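You operate a simulated robot arm through the tools that you are given. There is no shell and no other tool. Be economical: measure what you need, move in short steps, check, and stop when the job is done.

You run a simulated robot arm. Do the job below in one go: nothing can be reset, and whatever is moved stays where it is left.

TASK
Brush the green machine's crusted die clean and clamp it back in.
Fine: unplug first and leave it unplugged; brush the die on the rack; brush back, star knob tight. Set down upright: small green brush. What is to be rubbed or washed off counts as gone when no trace of it is left.

Only the result counts: the job must be done as asked and must still hold three seconds after the hand-in. Knocking over, shifting, dropping, spilling or breaking anything else fails it.

THE ROBOT
A 7-joint arm with a fingered hand on a trunk, on a base that drives. Base frame: it is fixed to the floor where the robot stands at the start and does not move with it; the origin is under the middle of the robot, x ahead of it, y to its left, z up. Readings come in m, degrees, newtons and seconds.
With the tool pointing down near the work surface it reaches from about 0.32 to 0.72 m from the robot's upright axis, wherever it stands. Its first joint turns from -166.0 to 166.0 degrees. Places, roughly: blue clamp [0.2, -2.2, 0.9]; blue machine plug (4x4x3 cm) [0.5, -2.2, 1.1]; blue star knob [0.2, -2.2, 0.9]; green belt knob [0.5, 0.1, 0.5]; green clamp [0.6, 0.1, 0.9]; green die rack [0.4, 0.1, 0.7]; green front door latch [0.7, -0.1, 0.8]; green funnel knob [0.6, 0.5, 1.3]; green gate [0.6, 0.4, 1]; green grease cap [0.3, 0.2, 0.8]; green guide tube [0.4, 0.2, 0.9]; green lower latch [0.6, 0, 0.5]; green machine direction switch [0.9, -0.1, 0.8]; green machine jog button [0.8, -0.1, 1.1]; green machine overload button [0.8, 0, 0.8]; green machine reset button [0.9, -0.1, 1.1]. Payload 4 kg.
The TCP is the grasp point between the finger pads, 0.026 m short of the fingertips. In the tool frame z runs along the fingers and y along their closing line. Largest opening 0.148 m; the body of the gripper starts 0.073 m behind the TCP. The gripper is a hand of 3 fingers: y runs from the thumb to the fingers, the wrist lies at [0, 0, -0.239] in the tool frame.
Orientation is that of the tool frame in the base frame, as a unit quaternion [w, x, y, z]. With the fingers straight down and closing along the base's y, the tool's x points along the base's -x, its y along +y and its z along -z.

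THE INTERFACE
- The arm moves only by the tool move_arm. Its argument "steps" is a list of rows, each a list of 2 entries, a list of its own where there are three numbers: the shift along the tool's x, y, z in m, then the turn, a rotation vector about the tool's x, y, z in degrees. In form: [[[tx, ty, tz], [rx, ry, rz]], ...]. A call has 1 to 12 rows; each row is the pose to reach, as a shift and turn from the pose commanded when the call began, along the tool's axes at that moment. Rows are played at 5 a second. More than 0.05 m and 8.6 degrees between two rows, and nothing of the call is played. A pose out of reach is approached as far as the arm can. The call stops where the force on the tool passes 40 N (or 10 N more than at its start, if that is more) or the arm is blocked; 0.2 s more then pass. In this call time passes only in rows, and 0.2 s behind the last. The reply holds the time, the measured pose of the TCP, the force on the tool along the base axes, the opening and the grip force, in the units named above and with some noise, with the torque about the TCP (base axes, N m) and any sound that the robot's microphone picked up.
- Cameras (640 x 400 px; columns grow to the right, rows downward): "scene" is now at [0.0101, 0.1548, 1.557]; the picture's right is [0.06, -1.00, 0.00], its down [-0.79, -0.05, -0.61] and it looks along [0.61, 0.04, -0.79] (base axes); focal length 241 px, centre (320, 200). "wrist" rides on the gripper at [0.068, -0.039, -0.09] in the tool frame; the picture's right is [0.50, 0.87, 0.00], its down [-0.66, 0.38, -0.65] and it looks along [-0.57, 0.33, 0.76] (tool axes); focal length 222 px, centre (320, 200). There is no depth. A picture from a camera that has moved, and an enlarged one, comes with that camera's place and axes in the base frame and with its lens. The place of the scene camera against the robot may be out by one fixed shift of up to 0.012 m in any direction.
- grab_frame(camera): a new picture of that camera. It takes no simulated time.
- slide_trunk(by): slides the trunk up (or, below 0, down) by that many m; the arm and the scene camera ride with it, the base frame stays. It gives what a move gives, with no picture.
- roll_base(legs): drives the robot by 1 to 6 legs, each [ahead, left, turn to the left] in m, m and degrees, along the robot's own axes; the way and the turn of a leg run together, so that a leg with both is an arc; at most 1.5 m and 180 degrees a leg. The arm and the cameras ride along, it lands a little off, and it stops where it bumps. It gives what a move gives.
- move_fingers(finger1, finger2, thumb_bend): sets how far each is bent, from 0 (flat) to 1 (curled in); at 0.3 the hand is open as for a grip, at 0.7 the pads meet at the TCP. One left out holds its place. A second passes; each finger stops where it meets its share of the squeeze, and holds until it gets a number again. It is the only way to open and close the hand. It gives what a move gives, with no picture; readings hold the bend of each and the force on the fingers (four entries, about 0 where the hand has none), thumb and palm.
- pan_tilt(pan, tilt): turns the head with the scene camera to pan (to the left, within 155 degrees either way) and tilt (down, from -29 to 69), counted from straight ahead of the robot. It gives what a move gives.
- zoom(camera, box): a new picture of the part [left, top, right, bottom] of that camera's present view, enlarged. It takes no simulated time.
- finish_job(): hands the job in; it is judged then, once.

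Go step by step. Nothing tells you exact positions but the pictures and the camera data: compare them with the known pose of the tool, close in by small moves and look again before you grip or let go. The budget is 120 turns and 98 pictures, counting those below and the enlarged ones. Unless the task says otherwise, let go and move clear before handing in, and close with one line.

The tools are called after "Emit:" as name(argument=value, ...) on one line, values as JSON. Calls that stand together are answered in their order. move_arm: Moves the arm, as the interface text tells. Its arguments: {"type":"object","properties":{"steps":{"type":"array","items":{"type":"array"}}},"required":["steps"]} The other tools are called the same way: slide_trunk (by) slides the trunk up or down; move_fingers (finger1, finger2, thumb_bend) moves the fingers one by one; roll_base (legs) drives the base; pan_tilt (pan, tilt) turns the head that bears the scene camera; grab_frame (camera) takes a picture; zoom (camera, box) takes an enlarged picture of a part of a camera's view; finish_job () hands the job in.

At the start:

```text
time: 0.0
ee_pos: [0.3749, -0.039, 1.3076]
ee_rot: [-0.001, 0.0, 1.0, -0.001]
wrist_force: [-0.3, 0.1, 0.8]
torque: [0.04, 0.02, 0.0]
grip_width: 0.1479
gripper_force: 0.0
shape: jaw
bend: [0.3, 0.3, 0.3]
finger forces: [0.0, 0.0, 0.0, 0.0, 0.1, 0.1]
trunk travel left (down, up): [-0.525, 0.065]
robot x, y, heading: [-0.0033, -0.0024, -0.1]
head pan, tilt: [3.3, 52.3]
```

scene: 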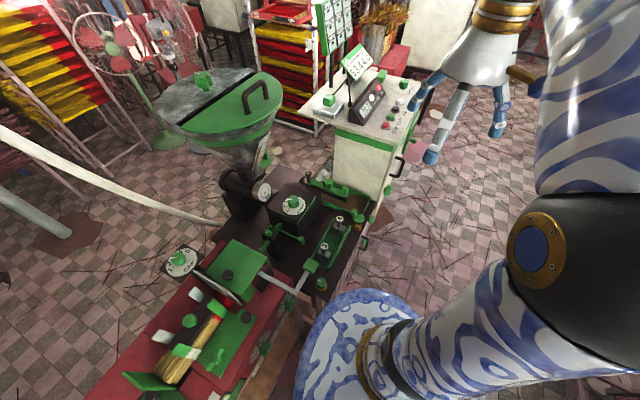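
wrist: 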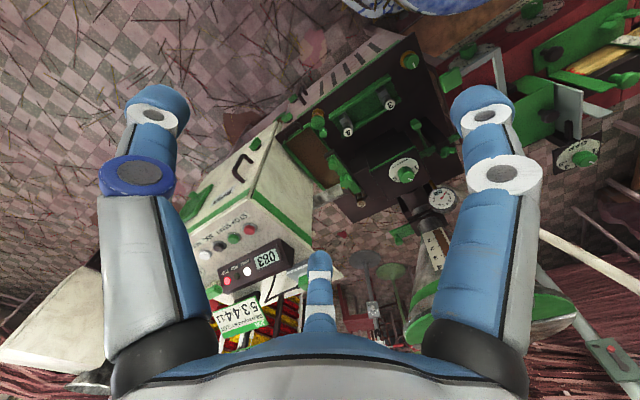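

I see the green machine ahead-left: a hopper, a bed with a clamp, and a cabinet with buttons. I'll zoom in to find the plug, die, brush and star knob.

Emit:
zoom(camera="scene", box=[200, 160, 400, 300])

Emit:
zoom(camera="scene", box=[80, 230, 320, 400])

Emit:
zoom(camera="scene", box=[280, 30, 440, 220])

```text
2.86 times, centred on (300, 230) of scene
camera zoom: at [0.0101, 0.1548, 1.557], right [0.06, -1.0, 0.0], down [-0.79, -0.05, -0.61], along [0.61, 0.04, -0.79], focal length 690 px, centre (377, 114)
```

zoom: 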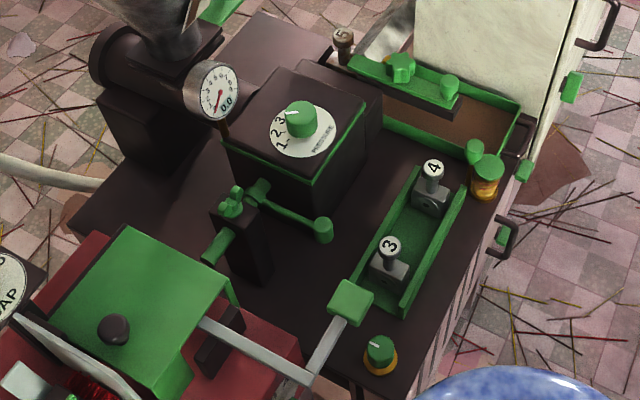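

```text
2.35 times, centred on (200, 315) of scene
camera zoom: at [0.0101, 0.1548, 1.557], right [0.06, -1.0, 0.0], down [-0.79, -0.05, -0.61], along [0.61, 0.04, -0.79], focal length 568 px, centre (602, -71)
```

zoom: 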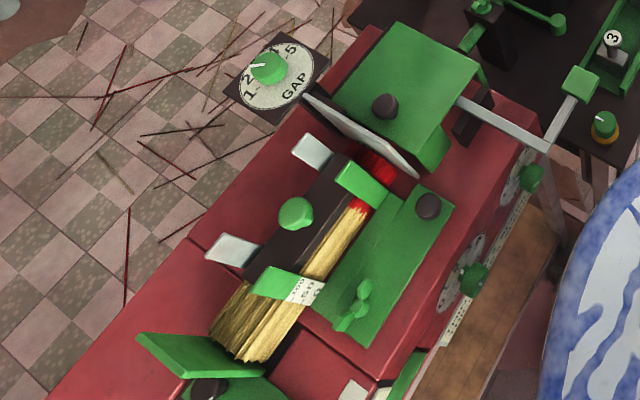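

```text
2.11 times, centred on (360, 125) of scene
camera zoom: at [0.0101, 0.1548, 1.557], right [0.06, -1.0, 0.0], down [-0.79, -0.05, -0.61], along [0.61, 0.04, -0.79], focal length 508 px, centre (236, 358)
```

zoom: 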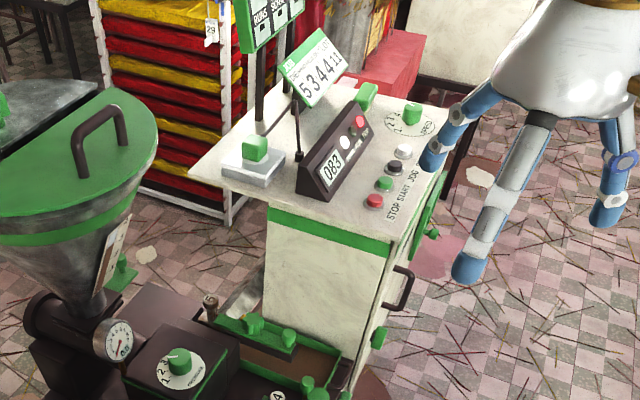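

Emit:
zoom(camera="scene", box=[290, 165, 370, 215])

Emit:
zoom(camera="scene", box=[290, 210, 370, 260])

Emit:
zoom(camera="scene", box=[310, 40, 430, 140])

```text
8.00 times, centred on (330, 190) of scene
camera zoom: at [0.0101, 0.1548, 1.557], right [0.06, -1.0, 0.0], down [-0.79, -0.05, -0.61], along [0.61, 0.04, -0.79], focal length 1931 px, centre (240, 280)
```

zoom: 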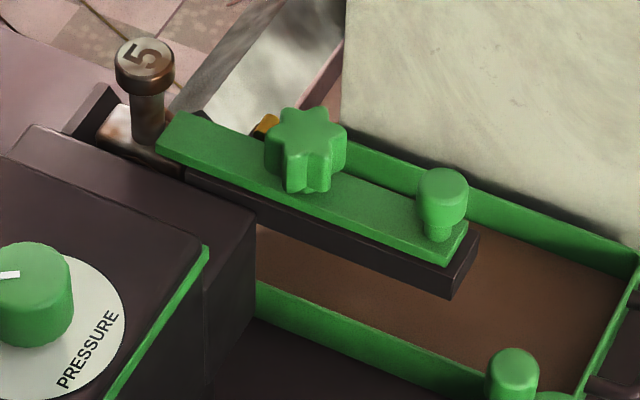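

```text
8.00 times, centred on (330, 235) of scene
camera zoom: at [0.0101, 0.1548, 1.557], right [0.06, -1.0, 0.0], down [-0.79, -0.05, -0.61], along [0.61, 0.04, -0.79], focal length 1931 px, centre (240, -80)
```

zoom: 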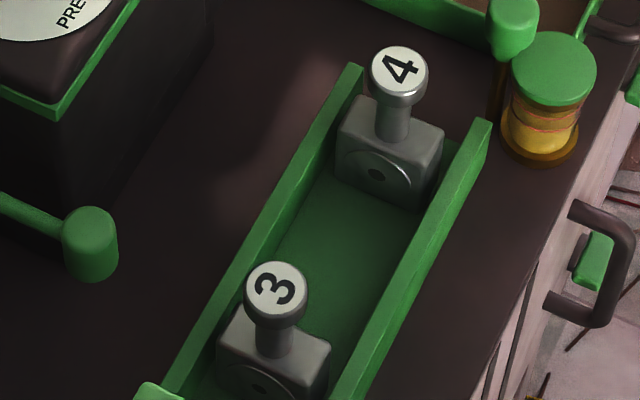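

```text
4.00 times, centred on (370, 90) of scene
camera zoom: at [0.0101, 0.1548, 1.557], right [0.06, -1.0, 0.0], down [-0.79, -0.05, -0.61], along [0.61, 0.04, -0.79], focal length 965 px, centre (120, 640)
```

zoom: 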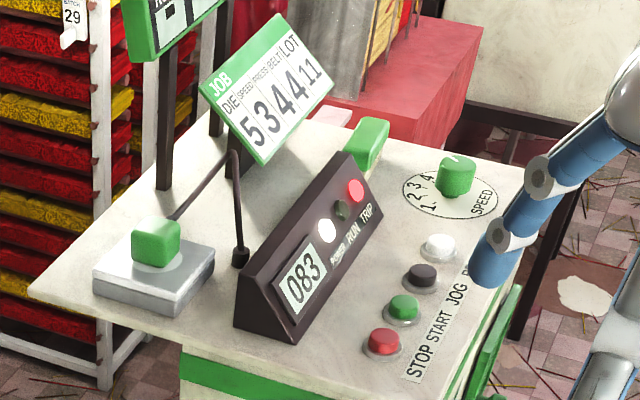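

The plug is the green cube on the silver socket on the console at about (0.80, 0.17, 1.1). The brush is near (0.50, 0.05, 0.8), and die 5 sits in the clamp. I'll bring the arm to the plug with the tool tilted forward.

Emit:
move_arm(steps=[[[-0.028, 0.026, 0], [0, -5, 0]], [[-0.056, 0.052, 0], [0, -10, 0]], [[-0.084, 0.078, 0], [0, -15, 0]], [[-0.112, 0.104, 0], [0, -20, 0]], [[-0.14, 0.13, 0], [0, -25, 0]], [[-0.168, 0.156, 0], [0, -30, 0]], [[-0.196, 0.182, 0], [0, -35, 0]], [[-0.225, 0.21, 0], [0, -40, 0]]])

Emit:
grab_frame(camera="wrist")

Emit:
grab_frame(camera="scene")

```text
time: 1.8
ee_pos: [0.5991, 0.1735, 1.3066]
ee_rot: [0.342, 0.0, 0.94, 0.0]
wrist_force: [-0.9, -0.8, -0.3]
torque: [0.01, 0.0, 0.0]
grip_width: 0.148
gripper_force: 0.0
shape: jaw
bend: [0.3, 0.3, 0.3]
finger forces: [0.1, 0.0, 0.0, 0.0, 0.0, 0.1]
trunk travel left (down, up): [-0.525, 0.065]
robot x, y, heading: [0.0041, -0.0036, -0.1]
head pan, tilt: [3.3, 52.3]
```

```text
89 pictures are left
camera wrist: at [0.4892, 0.1341, 1.3315], right [-0.38, 0.87, -0.32], down [0.08, 0.38, 0.92], along [0.92, 0.33, -0.21], focal length 222 px, centre (320, 200)
```

wrist: 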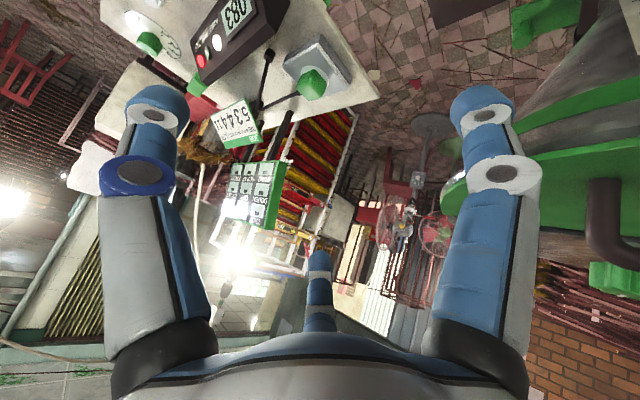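

```text
88 pictures are left
camera scene: at [0.0105, 0.1552, 1.557], right [0.06, -1.0, 0.0], down [-0.79, -0.05, -0.61], along [0.61, 0.04, -0.79], focal length 241 px, centre (320, 200)
```

scene: 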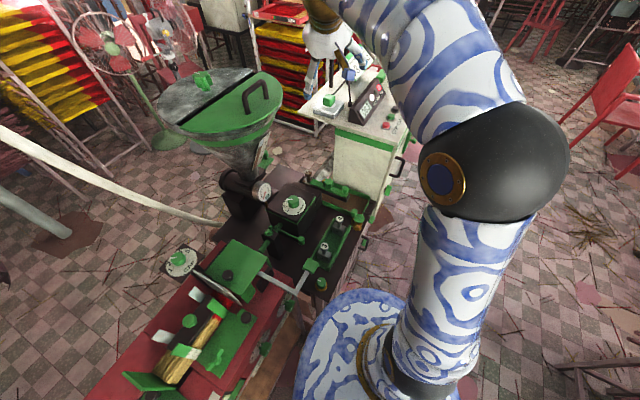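

Emit:
zoom(camera="wrist", box=[180, 0, 400, 140])

Emit:
zoom(camera="scene", box=[290, 40, 410, 140])

```text
2.86 times, centred on (290, 70) of wrist
camera zoom: at [0.4892, 0.1341, 1.3315], right [-0.38, 0.87, -0.32], down [0.08, 0.38, 0.92], along [0.92, 0.33, -0.21], focal length 635 px, centre (406, 571)
```

zoom: 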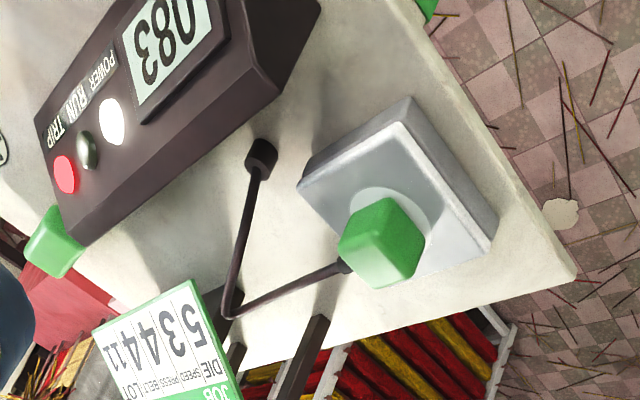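

```text
4.00 times, centred on (350, 90) of scene
camera zoom: at [0.0105, 0.1552, 1.557], right [0.06, -1.0, 0.0], down [-0.79, -0.05, -0.61], along [0.61, 0.04, -0.79], focal length 965 px, centre (200, 640)
```

zoom: 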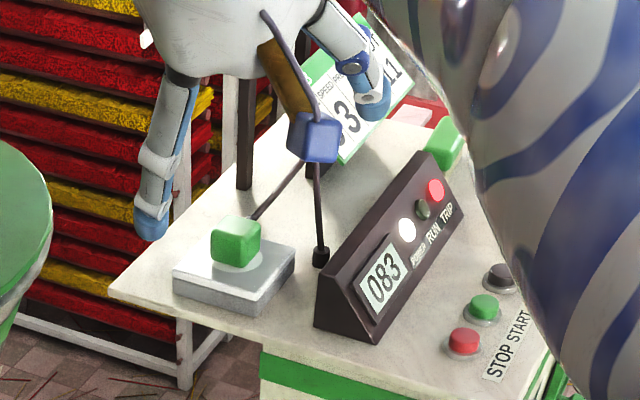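

The machine is yawed about −28°, so I'll align the hand with the plug and hover close.

Emit:
move_arm(steps=[[[-0.006, 0.006, 0.034], [3.6, 0, 4.3]], [[-0.013, 0.012, 0.068], [7.2, 0, 8.6]], [[-0.019, 0.018, 0.102], [10.8, 0, 12.9]], [[-0.026, 0.024, 0.136], [14.4, 0, 17.1]], [[-0.032, 0.029, 0.17], [18, 0, 21.4]]])

Emit:
grab_frame(camera="wrist")

Emit:
zoom(camera="scene", box=[290, 40, 410, 140])

```text
time: 3.0
ee_pos: [0.7272, 0.197, 1.1943]
ee_rot: [0.332, 0.227, 0.912, -0.084]
wrist_force: [-0.5, 0.0, 0.8]
torque: [0.0, 0.01, 0.02]
grip_width: 0.1477
gripper_force: 0.1
shape: jaw
bend: [0.3, 0.3, 0.3]
finger forces: [0.0, 0.1, 0.1, 0.0, 0.0, 0.0]
out of reach, approached as far as the arm can: row 5
trunk travel left (down, up): [-0.525, 0.065]
robot x, y, heading: [0.0022, -0.0012, -0.0]
head pan, tilt: [3.3, 52.3]
```

```text
85 pictures are left
camera wrist: at [0.612, 0.2137, 1.2193], right [0.07, 0.94, -0.32], down [0.25, 0.3, 0.92], along [0.97, -0.14, -0.22], focal length 222 px, centre (320, 200)
```

wrist: 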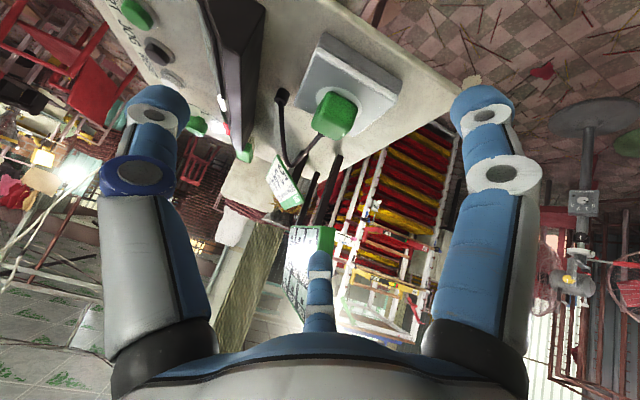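

```text
4.00 times, centred on (350, 90) of scene
camera zoom: at [0.01, 0.1548, 1.5571], right [0.06, -1.0, 0.0], down [-0.79, -0.05, -0.61], along [0.61, 0.04, -0.79], focal length 965 px, centre (200, 640)
```

zoom: 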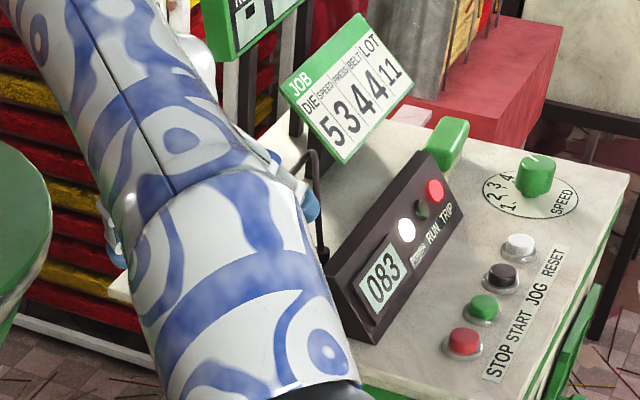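

Row 5 was just beyond reach, so I'll raise the trunk to bring the shoulder closer to level and tilt the tool more.

Emit:
slide_trunk(by=0.06)

Emit:
move_arm(steps=[[[0.0, 0, 0], [0, -5, 0]], [[0, 0, 0], [0, -10, 0]], [[0, 0, 0], [0, -15, 0]]])

Emit:
zoom(camera="wrist", box=[200, 0, 440, 160])

```text
time: 4.0
ee_pos: [0.728, 0.1976, 1.2562]
ee_rot: [0.331, 0.227, 0.912, -0.083]
wrist_force: [0.1, -0.1, 0.6]
torque: [0.03, 0.01, 0.0]
grip_width: 0.1477
gripper_force: 0.1
shape: jaw
bend: [0.3, 0.3, 0.3]
finger forces: [0.0, 0.1, 0.0, 0.1, 0.1, 0.1]
trunk travel left (down, up): [-0.585, 0.005]
robot x, y, heading: [0.0009, -0.0026, 0.1]
head pan, tilt: [3.3, 52.3]
```

```text
time: 4.8
ee_pos: [0.7278, 0.1977, 1.2553]
ee_rot: [0.448, 0.213, 0.861, -0.111]
wrist_force: [0.0, -0.1, 0.5]
torque: [-0.01, 0.0, -0.01]
grip_width: 0.1479
gripper_force: 0.1
shape: jaw
bend: [0.3, 0.3, 0.3]
finger forces: [0.0, 0.0, 0.0, 0.1, 0.0, 0.0]
trunk travel left (down, up): [-0.585, 0.005]
robot x, y, heading: [0.0012, 0.0032, 0.1]
head pan, tilt: [3.3, 52.3]
```

```text
2.50 times, centred on (320, 80) of wrist
camera zoom: at [0.6096, 0.2154, 1.2506], right [0.15, 0.9, -0.41], down [0.04, 0.41, 0.91], along [0.99, -0.15, 0.03], focal length 555 px, centre (320, 500)
```

zoom: 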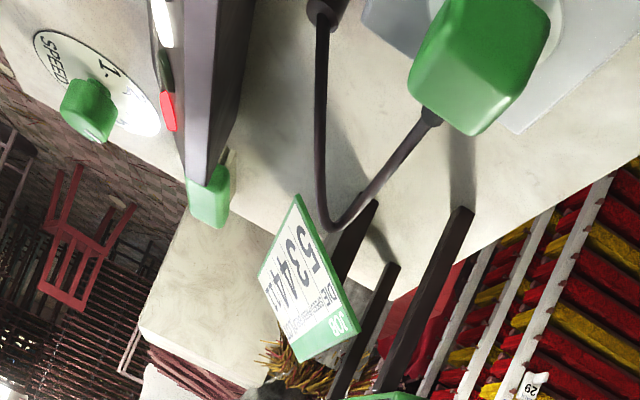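

Emit:
move_arm(steps=[[[0.026, 0.005, 0.033], [0, 0, 0]], [[0.052, 0.01, 0.066], [0, 0, 0]], [[0.0785, 0.0157, 0.0988], [0, 0, 0]]])

Emit:
grab_frame(camera="wrist")

```text
time: 5.6
ee_pos: [0.7664, 0.1834, 1.1516]
ee_rot: [0.457, 0.221, 0.855, -0.105]
wrist_force: [-1.1, 0.2, 10.9]
torque: [0.36, 0.79, -0.04]
grip_width: 0.1478
gripper_force: 0.1
shape: jaw
bend: [0.3, 0.3, 0.3]
finger forces: [0.0, 0.1, 0.0, 0.0, 0.1, 0.0]
trunk travel left (down, up): [-0.585, 0.005]
robot x, y, heading: [-0.0005, -0.0028, -0.5]
head pan, tilt: [3.3, 52.3]
```

```text
82 pictures are left
camera wrist: at [0.6472, 0.2012, 1.1458], right [0.17, 0.9, -0.39], down [0.02, 0.4, 0.92], along [0.99, -0.16, 0.05], focal length 222 px, centre (320, 200)
```

wrist: 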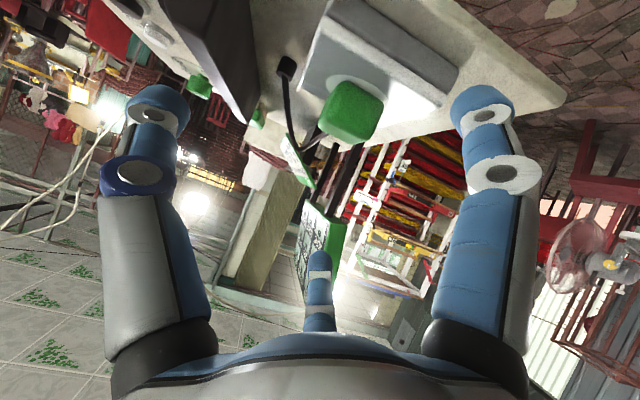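

Emit:
grab_frame(camera="scene")

```text
81 pictures are left
camera scene: at [0.0024, 0.1444, 1.6203], right [0.06, -1.0, -0.01], down [-0.79, -0.04, -0.62], along [0.61, 0.04, -0.79], focal length 241 px, centre (320, 200)
```

scene: 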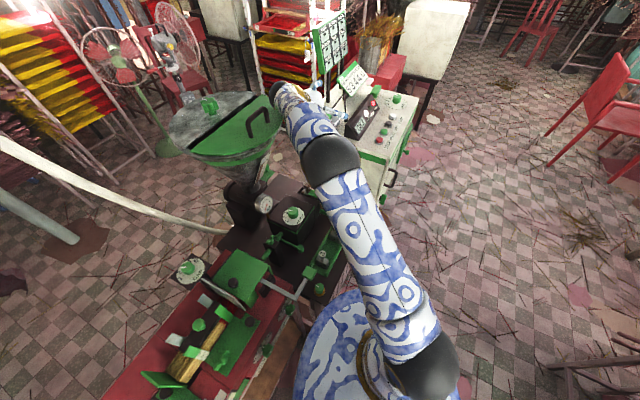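

The forearm is pressing on the hopper. I'll back out, fold the arm, and drive to the right-front side of the machine so I can come at the plug from above.

Emit:
move_arm(steps=[[[-0.026, -0.005, -0.033], [0, 0, 0]], [[-0.052, -0.01, -0.066], [0, 0, 0]], [[-0.0785, -0.0157, -0.0988], [0, 0, 0]], [[-0.0755, -0.051, -0.123], [0, 8, 0]], [[-0.0725, -0.087, -0.147], [0, 16, 0]], [[-0.0695, -0.123, -0.171], [0, 24, 0]], [[-0.0665, -0.158, -0.195], [0, 32, 0]], [[-0.0635, -0.194, -0.219], [0, 40, 0]], [[-0.0605, -0.23, -0.243], [0, 48, 0]], [[-0.0575, -0.266, -0.267], [0, 55, 0]]])

Emit:
pan_tilt(pan=0, tilt=50)

Emit:
grab_frame(camera="scene")

```text
time: 7.8
ee_pos: [0.4742, 0.0454, 1.3329]
ee_rot: [-0.002, 0.241, 0.97, 0.0]
wrist_force: [-0.6, 0.2, -0.6]
torque: [-0.01, 0.0, -0.02]
grip_width: 0.1481
gripper_force: 0.0
shape: jaw
bend: [0.3, 0.3, 0.3]
finger forces: [0.1, 0.0, 0.0, 0.1, 0.1, 0.1]
trunk travel left (down, up): [-0.585, 0.005]
robot x, y, heading: [0.0031, -0.0003, 0.1]
head pan, tilt: [3.3, 52.3]
```

```text
time: 8.4
ee_pos: [0.4757, 0.0468, 1.3324]
ee_rot: [0.001, 0.243, 0.97, -0.001]
wrist_force: [-0.8, -0.4, 0.4]
torque: [0.02, 0.01, 0.01]
grip_width: 0.1479
gripper_force: 0.0
shape: jaw
bend: [0.3, 0.3, 0.3]
finger forces: [0.1, 0.0, 0.0, 0.0, 0.0, 0.0]
trunk travel left (down, up): [-0.585, 0.005]
robot x, y, heading: [-0.0023, -0.0004, 0.0]
head pan, tilt: [0.0, 50.0]
```

```text
80 pictures are left
camera scene: at [0.0124, 0.1504, 1.6201], right [0.0, -1.0, 0.0], down [-0.77, 0.0, -0.64], along [0.64, 0.0, -0.77], focal length 241 px, centre (320, 200)
```

scene: 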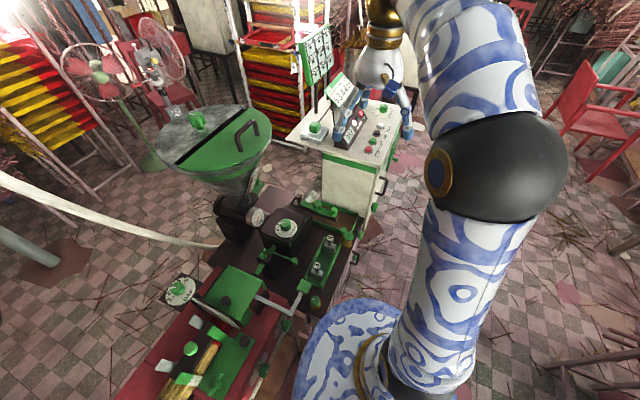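

Emit:
roll_base(legs=[[0, -0.28, 0], [0.36, 0, 0]])

Emit:
pan_tilt(pan=35, tilt=50)

Emit:
grab_frame(camera="scene")

```text
time: 12.3
ee_pos: [0.8414, -0.2273, 1.3316]
ee_rot: [0.0, 0.237, 0.971, 0.0]
wrist_force: [-0.8, -0.6, 0.0]
torque: [0.0, 0.0, -0.02]
grip_width: 0.1479
gripper_force: 0.0
shape: jaw
bend: [0.3, 0.3, 0.3]
finger forces: [0.1, 0.0, 0.1, 0.0, 0.0, 0.0]
trunk travel left (down, up): [-0.585, 0.005]
robot x, y, heading: [0.3644, -0.273, 1.1]
head pan, tilt: [0.0, 50.0]
```

```text
time: 13.3
ee_pos: [0.8406, -0.2264, 1.3319]
ee_rot: [0.0, 0.236, 0.972, 0.0]
wrist_force: [1.0, 0.5, 0.0]
torque: [-0.01, 0.0, 0.03]
grip_width: 0.148
gripper_force: 0.0
shape: jaw
bend: [0.3, 0.3, 0.3]
finger forces: [0.0, 0.0, 0.1, 0.0, 0.0, 0.0]
trunk travel left (down, up): [-0.585, 0.005]
robot x, y, heading: [0.3678, -0.2763, 0.6]
head pan, tilt: [35.0, 50.0]
```

```text
79 pictures are left
camera scene: at [0.3627, -0.0828, 1.6201], right [0.58, -0.81, 0.0], down [-0.62, -0.45, -0.64], along [0.52, 0.37, -0.77], focal length 241 px, centre (320, 200)
```

scene: 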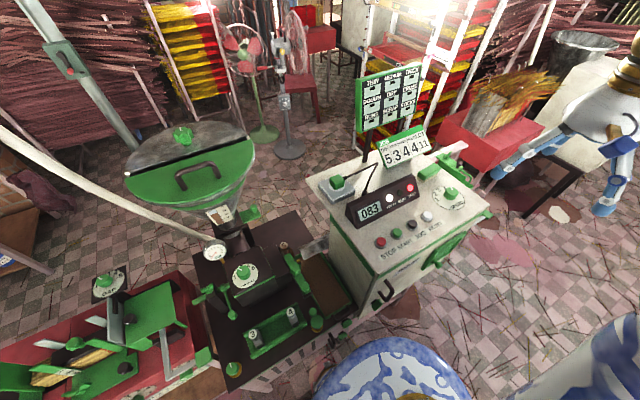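

Emit:
zoom(camera="scene", box=[300, 60, 480, 260])

Emit:
zoom(camera="scene", box=[190, 220, 350, 370])

```text
2.00 times, centred on (390, 160) of scene
camera zoom: at [0.3627, -0.0828, 1.6201], right [0.58, -0.81, 0.0], down [-0.62, -0.45, -0.64], along [0.52, 0.37, -0.77], focal length 483 px, centre (180, 280)
```

zoom: 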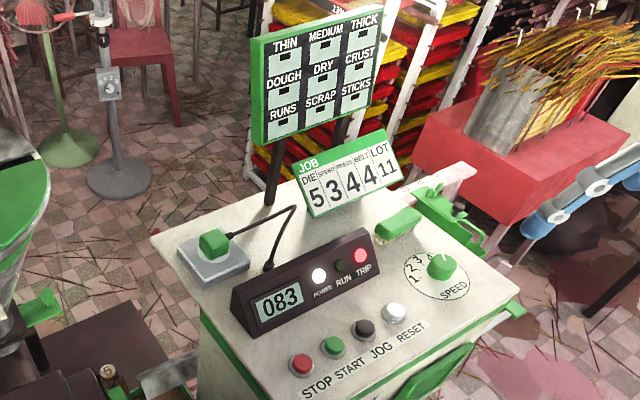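

```text
2.67 times, centred on (270, 295) of scene
camera zoom: at [0.3627, -0.0828, 1.6201], right [0.58, -0.81, 0.0], down [-0.62, -0.45, -0.64], along [0.52, 0.37, -0.77], focal length 644 px, centre (453, -53)
```

zoom: 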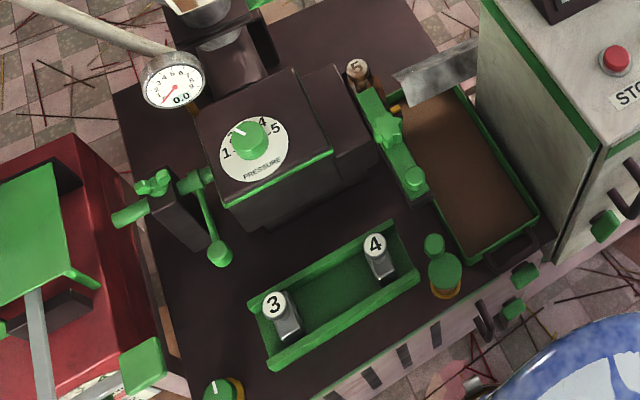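

Plug confirmed at about (0.806, 0.171, 1.09), and the machine yaw is about −26°. I'll narrow the hand and hover above it.

Emit:
move_fingers(finger1=0.42, finger2=0.42, thumb_bend=0.42)

Emit:
move_arm(steps=[[[0.024, 0.0373, 0.015], [0, 0, 0]], [[0.0476, 0.0746, 0.03], [0, 0, 0]], [[0.0713, 0.1118, 0.05], [0, 0, 0]], [[0.0951, 0.149, 0.07], [0, 0, 0]], [[0.119, 0.186, 0.09], [0, 0, 0]], [[0.1427, 0.2237, 0.11], [0, 0, 0]], [[0.1664, 0.261, 0.11], [0, 0, 0]], [[0.19, 0.298, 0.11], [0, 0, 0]], [[0.214, 0.3355, 0.11], [0, 0, -1.5]]])

Emit:
grab_frame(camera="wrist")

Emit:
zoom(camera="scene", box=[300, 60, 480, 260])

```text
time: 14.3
ee_pos: [0.8406, -0.2262, 1.3319]
ee_rot: [0.0, 0.236, 0.972, 0.0]
wrist_force: [0.6, -0.5, 0.1]
torque: [-0.01, 0.03, -0.03]
grip_width: 0.089
gripper_force: 0.0
shape: fingers
bend: [0.42, 0.42, 0.42]
finger forces: [0.0, 0.0, 0.0, 0.0, 0.0, 0.0]
trunk travel left (down, up): [-0.585, 0.005]
robot x, y, heading: [0.3674, -0.2754, 0.7]
head pan, tilt: [35.0, 50.0]
```

```text
time: 16.4
ee_pos: [0.8053, 0.1697, 1.2213]
ee_rot: [-0.001, 0.223, 0.975, -0.003]
wrist_force: [0.4, 0.2, 1.5]
torque: [-0.01, -0.01, 0.02]
grip_width: 0.0887
gripper_force: 0.1
shape: fingers
bend: [0.42, 0.42, 0.42]
finger forces: [0.0, 0.0, 0.0, 0.0, 0.1, 0.0]
trunk travel left (down, up): [-0.585, 0.005]
robot x, y, heading: [0.3662, -0.2757, 0.5]
head pan, tilt: [35.0, 50.0]
```

```text
76 pictures are left
camera wrist: at [0.7267, 0.1636, 1.3106], right [-0.07, 1.0, 0.0], down [0.76, 0.06, 0.65], along [0.65, 0.04, -0.76], focal length 222 px, centre (320, 200)
```

wrist: 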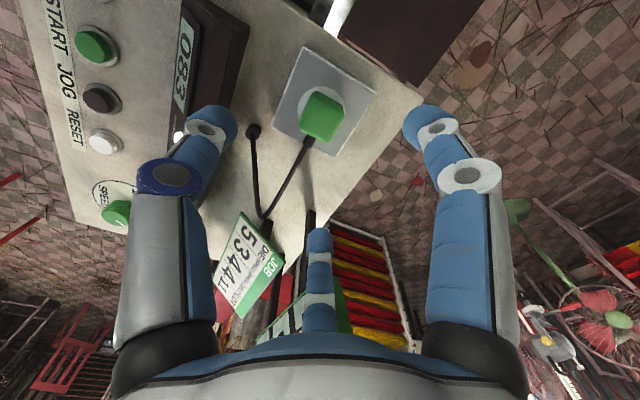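

```text
2.00 times, centred on (390, 160) of scene
camera zoom: at [0.3632, -0.0806, 1.6198], right [0.58, -0.81, 0.0], down [-0.62, -0.45, -0.64], along [0.52, 0.37, -0.77], focal length 483 px, centre (180, 280)
```

zoom: 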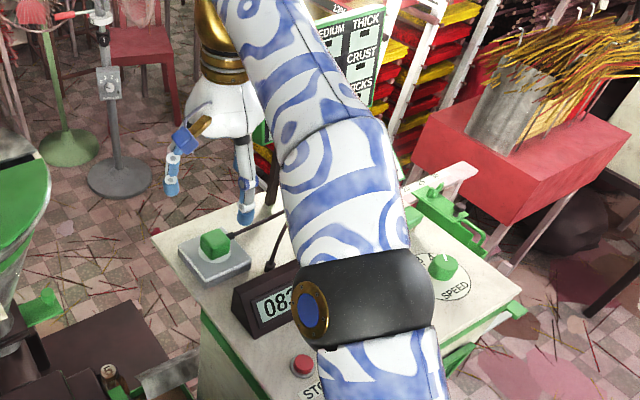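

Emit:
move_arm(steps=[[[0, 0, 0.04], [0, 0, 0]], [[0, 0, 0.08], [0, 0, 0]], [[0, 0, 0.111], [0, 0, 0]]])

Emit:
zoom(camera="wrist", box=[200, 0, 440, 200])

Emit:
zoom(camera="scene", box=[320, 130, 430, 220])

```text
time: 17.1
ee_pos: [0.8084, 0.1703, 1.1116]
ee_rot: [0.0, 0.223, 0.975, 0.0]
wrist_force: [0.0, 0.4, 0.3]
torque: [0.0, 0.01, -0.02]
grip_width: 0.0887
gripper_force: 0.0
shape: fingers
bend: [0.42, 0.42, 0.42]
finger forces: [0.0, 0.1, 0.0, 0.0, 0.1, 0.1]
trunk travel left (down, up): [-0.585, 0.005]
robot x, y, heading: [0.3626, -0.2775, 0.8]
head pan, tilt: [35.0, 50.0]
```

```text
2.00 times, centred on (320, 100) of wrist
camera zoom: at [0.7296, 0.1646, 1.201], right [-0.07, 1.0, 0.0], down [0.75, 0.06, 0.65], along [0.65, 0.05, -0.76], focal length 444 px, centre (320, 400)
```

zoom: 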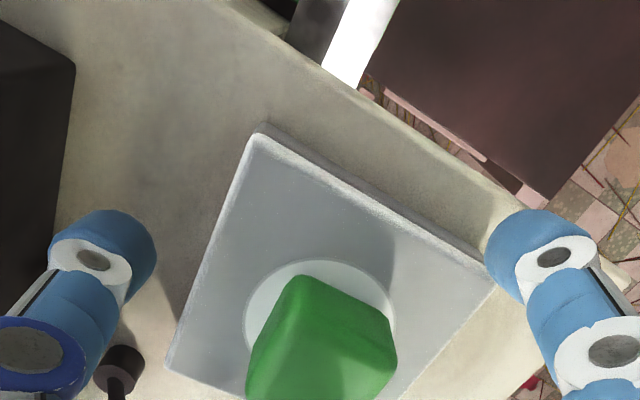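

```text
4.44 times, centred on (375, 175) of scene
camera zoom: at [0.3628, -0.0825, 1.6201], right [0.58, -0.81, 0.0], down [-0.62, -0.45, -0.64], along [0.52, 0.37, -0.77], focal length 1073 px, centre (76, 311)
```

zoom: 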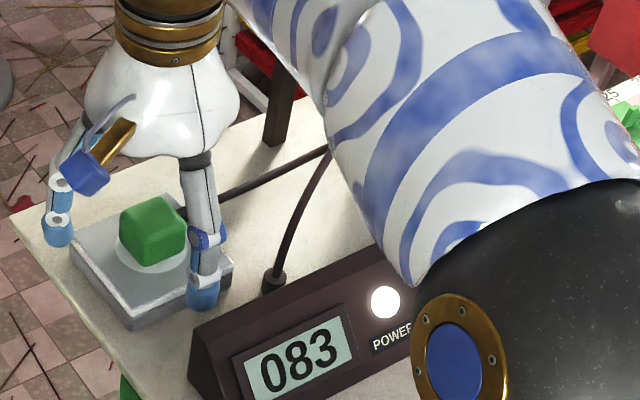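

The hand surrounds the plug with no contact, so I'll close on it.

Emit:
move_fingers(finger1=0.75, finger2=0.75, thumb_bend=0.75)

Emit:
move_arm(steps=[[[0, 0, -0.02], [0, 0, 0]], [[0, 0, -0.05], [0, 0, 0]], [[0, 0, -0.08], [0, 0, 0]]])

Emit:
zoom(camera="wrist", box=[160, 0, 480, 280])

Emit:
zoom(camera="scene", box=[310, 100, 450, 220])

```text
time: 18.1
ee_pos: [0.807, 0.1715, 1.1133]
ee_rot: [0.0, 0.223, 0.975, 0.002]
wrist_force: [0.7, 0.1, -1.0]
torque: [-0.09, 0.04, 0.01]
grip_width: 0.0211
gripper_force: 14.8
shape: fingers
bend: [0.6, 0.59, 0.68]
finger forces: [8.9, 9.6, 0.0, 0.1, 10.7, 0.0]
trunk travel left (down, up): [-0.585, 0.005]
robot x, y, heading: [0.3686, -0.2727, 0.7]
head pan, tilt: [35.0, 50.0]
heard: snap
```

```text
time: 18.9
ee_pos: [0.807, 0.1733, 1.1919]
ee_rot: [0.0, 0.223, 0.975, -0.002]
wrist_force: [0.9, 0.5, 0.0]
torque: [-0.04, 0.01, 0.01]
grip_width: 0.0184
gripper_force: 14.5
shape: fingers
bend: [0.6, 0.59, 0.67]
finger forces: [8.7, 10.0, 0.0, 0.1, 10.6, 0.1]
trunk travel left (down, up): [-0.585, 0.005]
robot x, y, heading: [0.3657, -0.2783, 0.9]
head pan, tilt: [35.0, 50.0]
```

```text
1.43 times, centred on (320, 140) of wrist
camera zoom: at [0.7278, 0.1653, 1.2821], right [-0.07, 1.0, 0.0], down [0.76, 0.06, 0.65], along [0.65, 0.05, -0.76], focal length 317 px, centre (320, 286)
```

zoom: 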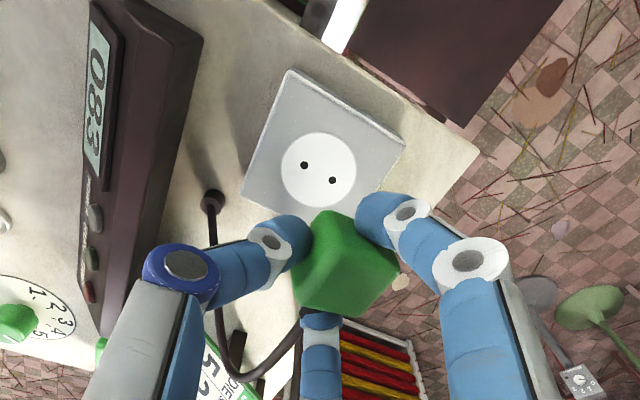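

```text
3.33 times, centred on (380, 160) of scene
camera zoom: at [0.3629, -0.0823, 1.6201], right [0.58, -0.81, 0.0], down [-0.62, -0.45, -0.64], along [0.52, 0.37, -0.77], focal length 804 px, centre (120, 333)
```

zoom: 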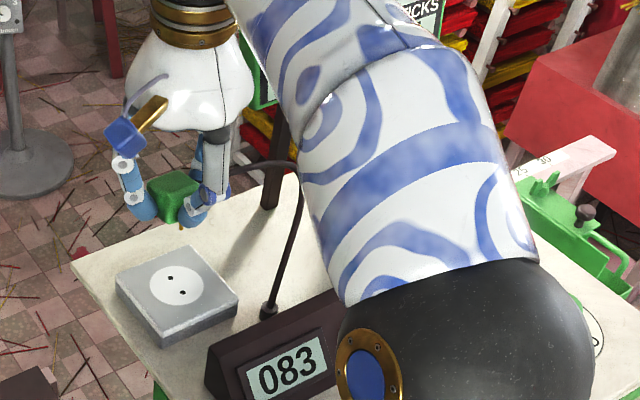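

The plug is out and the power light is dead. I'll set it down on the bare console just behind the socket box.

Emit:
move_arm(steps=[[[-0.01, 0.004, 0.035], [0, 0, 0]], [[-0.04, 0.015, 0.037], [0, 0, 0]], [[-0.0674, 0.026, 0.037], [0, 0, 0]]])

Emit:
zoom(camera="wrist", box=[160, 0, 480, 280])

Emit:
zoom(camera="scene", box=[310, 100, 450, 220])

```text
time: 19.8
ee_pos: [0.8689, 0.1567, 1.1497]
ee_rot: [0.0, 0.224, 0.975, 0.0]
wrist_force: [0.0, 0.1, -1.5]
torque: [0.02, 0.02, 0.02]
grip_width: 0.0186
gripper_force: 14.5
shape: fingers
bend: [0.6, 0.59, 0.67]
finger forces: [8.7, 9.9, 0.0, 0.0, 10.5, 0.0]
out of reach, approached as far as the arm can: row 3
trunk travel left (down, up): [-0.585, 0.005]
robot x, y, heading: [0.3672, -0.2782, 0.7]
head pan, tilt: [35.0, 50.0]
```

```text
1.43 times, centred on (320, 140) of wrist
camera zoom: at [0.7899, 0.1506, 1.2393], right [-0.07, 1.0, 0.0], down [0.75, 0.06, 0.65], along [0.65, 0.05, -0.76], focal length 317 px, centre (320, 286)
```

zoom: 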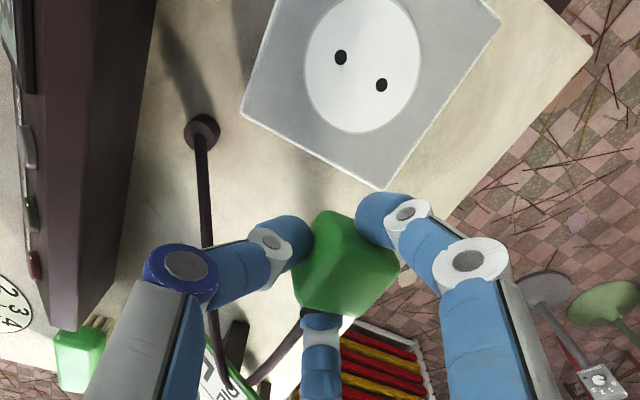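

```text
3.33 times, centred on (380, 160) of scene
camera zoom: at [0.3623, -0.0837, 1.6203], right [0.58, -0.81, 0.0], down [-0.62, -0.45, -0.64], along [0.52, 0.38, -0.77], focal length 804 px, centre (120, 333)
```

zoom: 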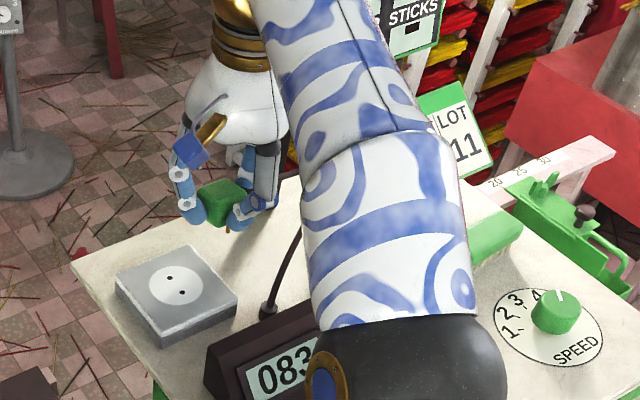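

Emit:
move_arm(steps=[[[0, 0, 0.022], [0, 0, 0]], [[-0.014, 0.01, 0.024], [0, 0, 0]], [[-0.014, 0.01, 0.045], [0, 0, 0]]])

Emit:
zoom(camera="scene", box=[310, 100, 450, 220])

```text
time: 20.6
ee_pos: [0.8874, 0.1581, 1.1021]
ee_rot: [0.0, 0.223, 0.975, 0.0]
wrist_force: [0.3, 0.2, -0.3]
torque: [-0.01, 0.04, 0.02]
grip_width: 0.0182
gripper_force: 14.7
shape: fingers
bend: [0.6, 0.59, 0.67]
finger forces: [8.7, 9.9, 0.0, 0.0, 10.4, 0.0]
out of reach, approached as far as the arm can: row 2
trunk travel left (down, up): [-0.585, 0.005]
robot x, y, heading: [0.364, -0.2802, 0.4]
head pan, tilt: [35.0, 50.0]
```

```text
3.33 times, centred on (380, 160) of scene
camera zoom: at [0.3632, -0.0821, 1.62], right [0.58, -0.81, 0.0], down [-0.62, -0.45, -0.64], along [0.52, 0.37, -0.77], focal length 804 px, centre (120, 333)
```

zoom: 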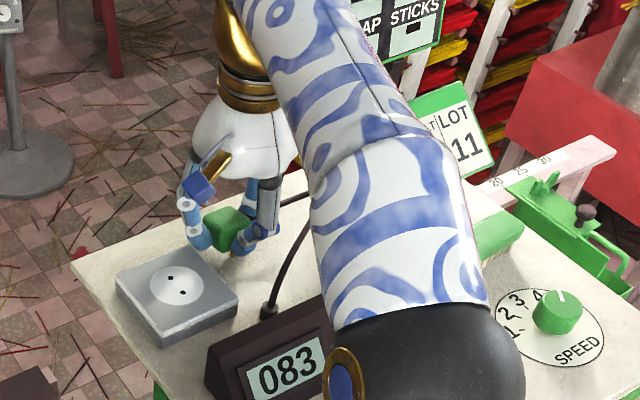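

Emit:
move_arm(steps=[[[0, 0, 0.008], [0, 0, 0]], [[0, 0, 0.014], [0, 0, 0]], [[0, 0, 0.02], [0, 0, 0]]])

Emit:
zoom(camera="scene", box=[340, 130, 420, 200])

```text
time: 21.4
ee_pos: [0.8862, 0.157, 1.0862]
ee_rot: [0.001, 0.223, 0.975, 0.001]
wrist_force: [6.2, -4.1, 17.2]
torque: [0.49, 0.21, -0.11]
grip_width: 0.018
gripper_force: 26.7
shape: fingers
bend: [0.61, 0.58, 0.67]
finger forces: [31.3, 11.8, 0.1, 0.0, 10.2, 0.0]
trunk travel left (down, up): [-0.585, 0.005]
robot x, y, heading: [0.3656, -0.2801, 0.5]
head pan, tilt: [35.0, 50.0]
```

```text
5.71 times, centred on (380, 165) of scene
camera zoom: at [0.3624, -0.0845, 1.6207], right [0.58, -0.81, 0.0], down [-0.62, -0.45, -0.64], along [0.52, 0.38, -0.77], focal length 1379 px, centre (-23, 400)
```

zoom: 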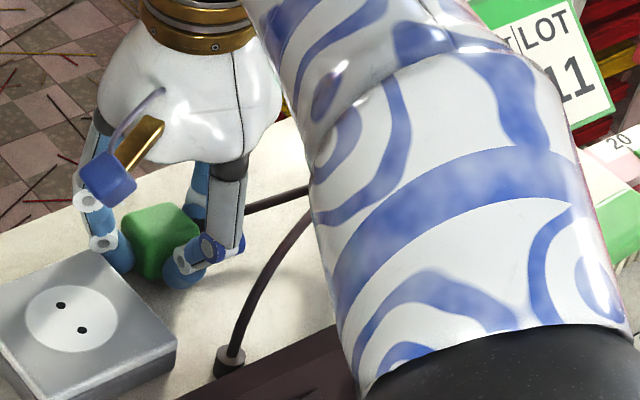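

Emit:
move_arm(steps=[[[0, 0, -0.012], [0, 0, 0]], [[-0.012, 0, -0.012], [0, 0, 0]], [[-0.012, 0, -0.005], [0, 0, 0]], [[-0.012, 0, 0.0], [0, 0, 0]], [[-0.012, 0, 0.004], [0, 0, 0]]])

Emit:
zoom(camera="scene", box=[340, 130, 420, 200])

Emit:
zoom(camera="wrist", box=[200, 0, 440, 200])

```text
time: 22.6
ee_pos: [0.896, 0.1529, 1.0831]
ee_rot: [0.002, 0.223, 0.975, 0.001]
wrist_force: [-1.2, -0.7, 12.4]
torque: [0.2, -0.26, 0.0]
grip_width: 0.0174
gripper_force: 19.3
shape: fingers
bend: [0.61, 0.59, 0.68]
finger forces: [11.0, 16.2, 0.0, 0.0, 11.6, 0.0]
trunk travel left (down, up): [-0.585, 0.005]
robot x, y, heading: [0.3656, -0.2764, 0.8]
head pan, tilt: [35.0, 50.0]
```

```text
5.71 times, centred on (380, 165) of scene
camera zoom: at [0.3613, -0.0839, 1.6205], right [0.58, -0.81, 0.0], down [-0.62, -0.45, -0.64], along [0.52, 0.38, -0.77], focal length 1379 px, centre (-23, 400)
```

zoom: 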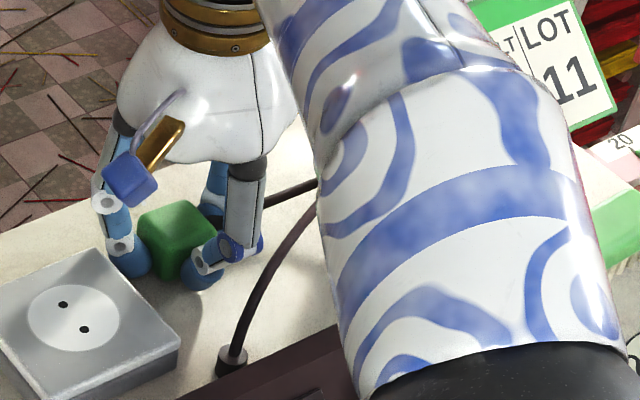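

```text
2.00 times, centred on (320, 100) of wrist
camera zoom: at [0.8173, 0.146, 1.1722], right [-0.07, 1.0, 0.0], down [0.75, 0.05, 0.66], along [0.65, 0.05, -0.76], focal length 444 px, centre (320, 400)
```

zoom: 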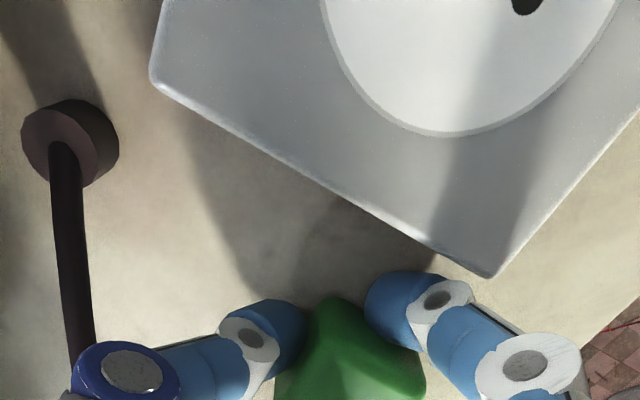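

Emit:
move_fingers(finger2=0.5, thumb_bend=0.5)

Emit:
move_fingers(finger1=0.56)

Emit:
move_arm(steps=[[[0, 0, -0.02], [0, 0, 0]], [[0, 0, -0.05], [0, 0, 0]], [[0.03, 0, -0.09], [0, 0, 0]], [[0.06, 0, -0.12], [0, 0, 0]]])

Emit:
zoom(camera="scene", box=[340, 100, 480, 220])

```text
time: 23.6
ee_pos: [0.8938, 0.1512, 1.0833]
ee_rot: [0.001, 0.223, 0.975, 0.001]
wrist_force: [-1.7, 4.5, 33.1]
torque: [-0.33, -0.42, -0.06]
grip_width: 0.0241
gripper_force: 18.2
shape: fingers
bend: [0.69, 0.5, 0.53]
finger forces: [2.2, 18.0, 0.1, 0.0, 15.7, 0.0]
trunk travel left (down, up): [-0.585, 0.005]
robot x, y, heading: [0.3678, -0.2793, 0.6]
head pan, tilt: [35.0, 50.0]
```

```text
time: 24.6
ee_pos: [0.8946, 0.1526, 1.0828]
ee_rot: [0.001, 0.223, 0.975, 0.001]
wrist_force: [0.3, 3.9, 38.4]
torque: [-0.23, -0.48, -0.15]
grip_width: 0.0415
gripper_force: 19.3
shape: fingers
bend: [0.58, 0.5, 0.53]
finger forces: [3.8, 19.0, 0.0, 0.1, 15.6, 0.1]
trunk travel left (down, up): [-0.585, 0.005]
robot x, y, heading: [0.3674, -0.2782, 0.8]
head pan, tilt: [35.0, 50.0]
```

```text
time: 25.6
ee_pos: [0.8462, 0.1609, 1.1778]
ee_rot: [-0.001, 0.223, 0.975, -0.002]
wrist_force: [0.4, 0.3, -0.7]
torque: [0.01, 0.04, -0.01]
grip_width: 0.0523
gripper_force: 0.0
shape: fingers
bend: [0.56, 0.5, 0.5]
finger forces: [0.0, 0.0, 0.0, 0.0, 0.0, 0.0]
out of reach, approached as far as the arm can: row 2, 3, 4
trunk travel left (down, up): [-0.585, 0.005]
robot x, y, heading: [0.3643, -0.2842, 0.4]
head pan, tilt: [35.0, 50.0]
```

```text
3.33 times, centred on (410, 160) of scene
camera zoom: at [0.3643, -0.0815, 1.6198], right [0.58, -0.81, 0.0], down [-0.62, -0.45, -0.64], along [0.52, 0.37, -0.77], focal length 804 px, centre (20, 333)
```

zoom: 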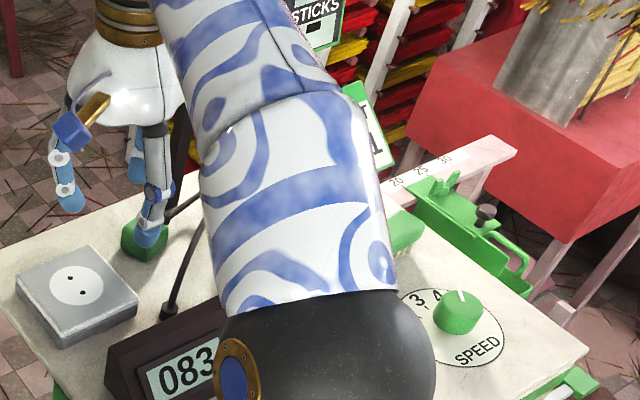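

The plug lies loose on the console. Now I'll pull the arm back and look at the green block with bristles behind the display, which may be the brush.

Emit:
move_arm(steps=[[[0.01, -0.02, -0.03], [0, 0, 0]], [[0.01, -0.06, -0.05], [0, 0, 0]], [[0.01, -0.1, -0.07], [0, 0, 0]], [[0.01, -0.14, -0.085], [0, 0, 0]], [[0.005, -0.18, -0.1], [0, 0, 0]], [[0.0, -0.22, -0.1], [0, 0, 0]], [[-0.005, -0.26, -0.1], [0, 0, 0]], [[-0.01, -0.3, -0.1], [0, 0, 0]], [[-0.013, -0.327, -0.1], [0, 0, 0]]])

Emit:
grab_frame(camera="wrist")

Emit:
grab_frame(camera="scene")

```text
time: 27.6
ee_pos: [0.7099, -0.1347, 1.2777]
ee_rot: [-0.001, 0.222, 0.975, 0.0]
wrist_force: [0.5, 0.4, 0.3]
torque: [0.0, -0.01, 0.03]
grip_width: 0.0519
gripper_force: 0.0
shape: fingers
bend: [0.56, 0.5, 0.5]
finger forces: [0.0, 0.0, 0.0, 0.1, 0.1, 0.0]
trunk travel left (down, up): [-0.585, 0.005]
robot x, y, heading: [0.3681, -0.2786, 0.9]
head pan, tilt: [35.0, 50.0]
```

```text
63 pictures are left
camera wrist: at [0.6326, -0.141, 1.3678], right [-0.07, 1.0, 0.0], down [0.76, 0.06, 0.65], along [0.65, 0.05, -0.76], focal length 222 px, centre (320, 200)
```

wrist: 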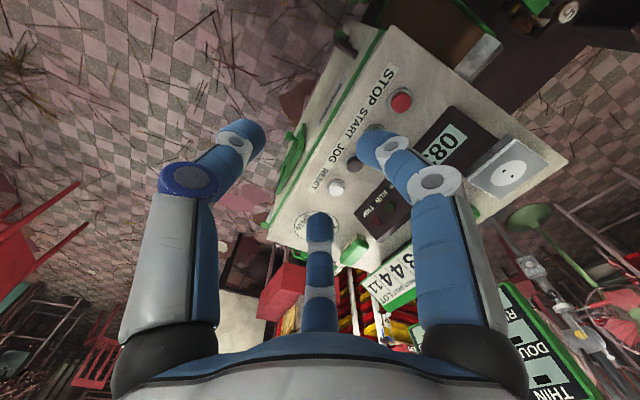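

```text
62 pictures are left
camera scene: at [0.3623, -0.083, 1.6202], right [0.58, -0.81, 0.0], down [-0.62, -0.45, -0.64], along [0.52, 0.37, -0.77], focal length 241 px, centre (320, 200)
```

scene: 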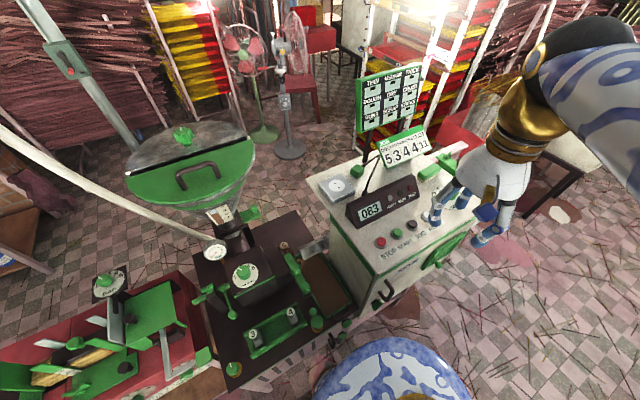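

Emit:
zoom(camera="scene", box=[400, 145, 480, 205])

Emit:
zoom(camera="scene", box=[265, 235, 365, 345])

```text
6.67 times, centred on (440, 175) of scene
camera zoom: at [0.3623, -0.083, 1.6202], right [0.58, -0.81, 0.0], down [-0.62, -0.45, -0.64], along [0.52, 0.37, -0.77], focal length 1609 px, centre (-480, 367)
```

zoom: 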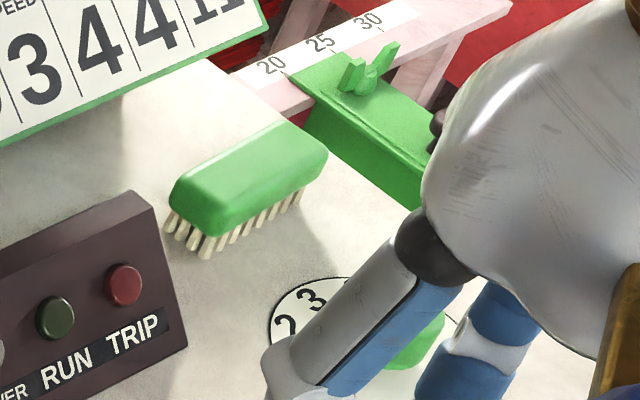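

```text
3.64 times, centred on (315, 290) of scene
camera zoom: at [0.3623, -0.083, 1.6202], right [0.58, -0.81, 0.0], down [-0.62, -0.45, -0.64], along [0.52, 0.37, -0.77], focal length 878 px, centre (338, -127)
```

zoom: 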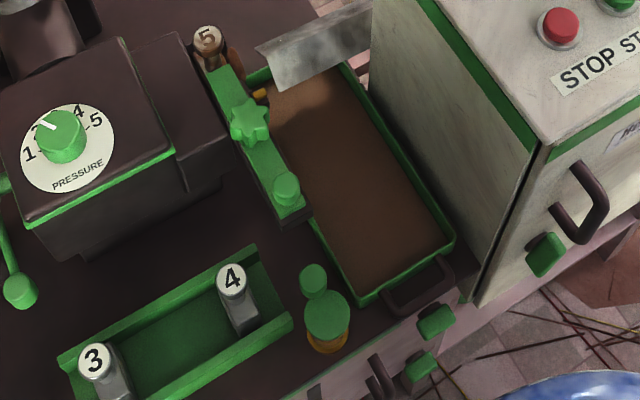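

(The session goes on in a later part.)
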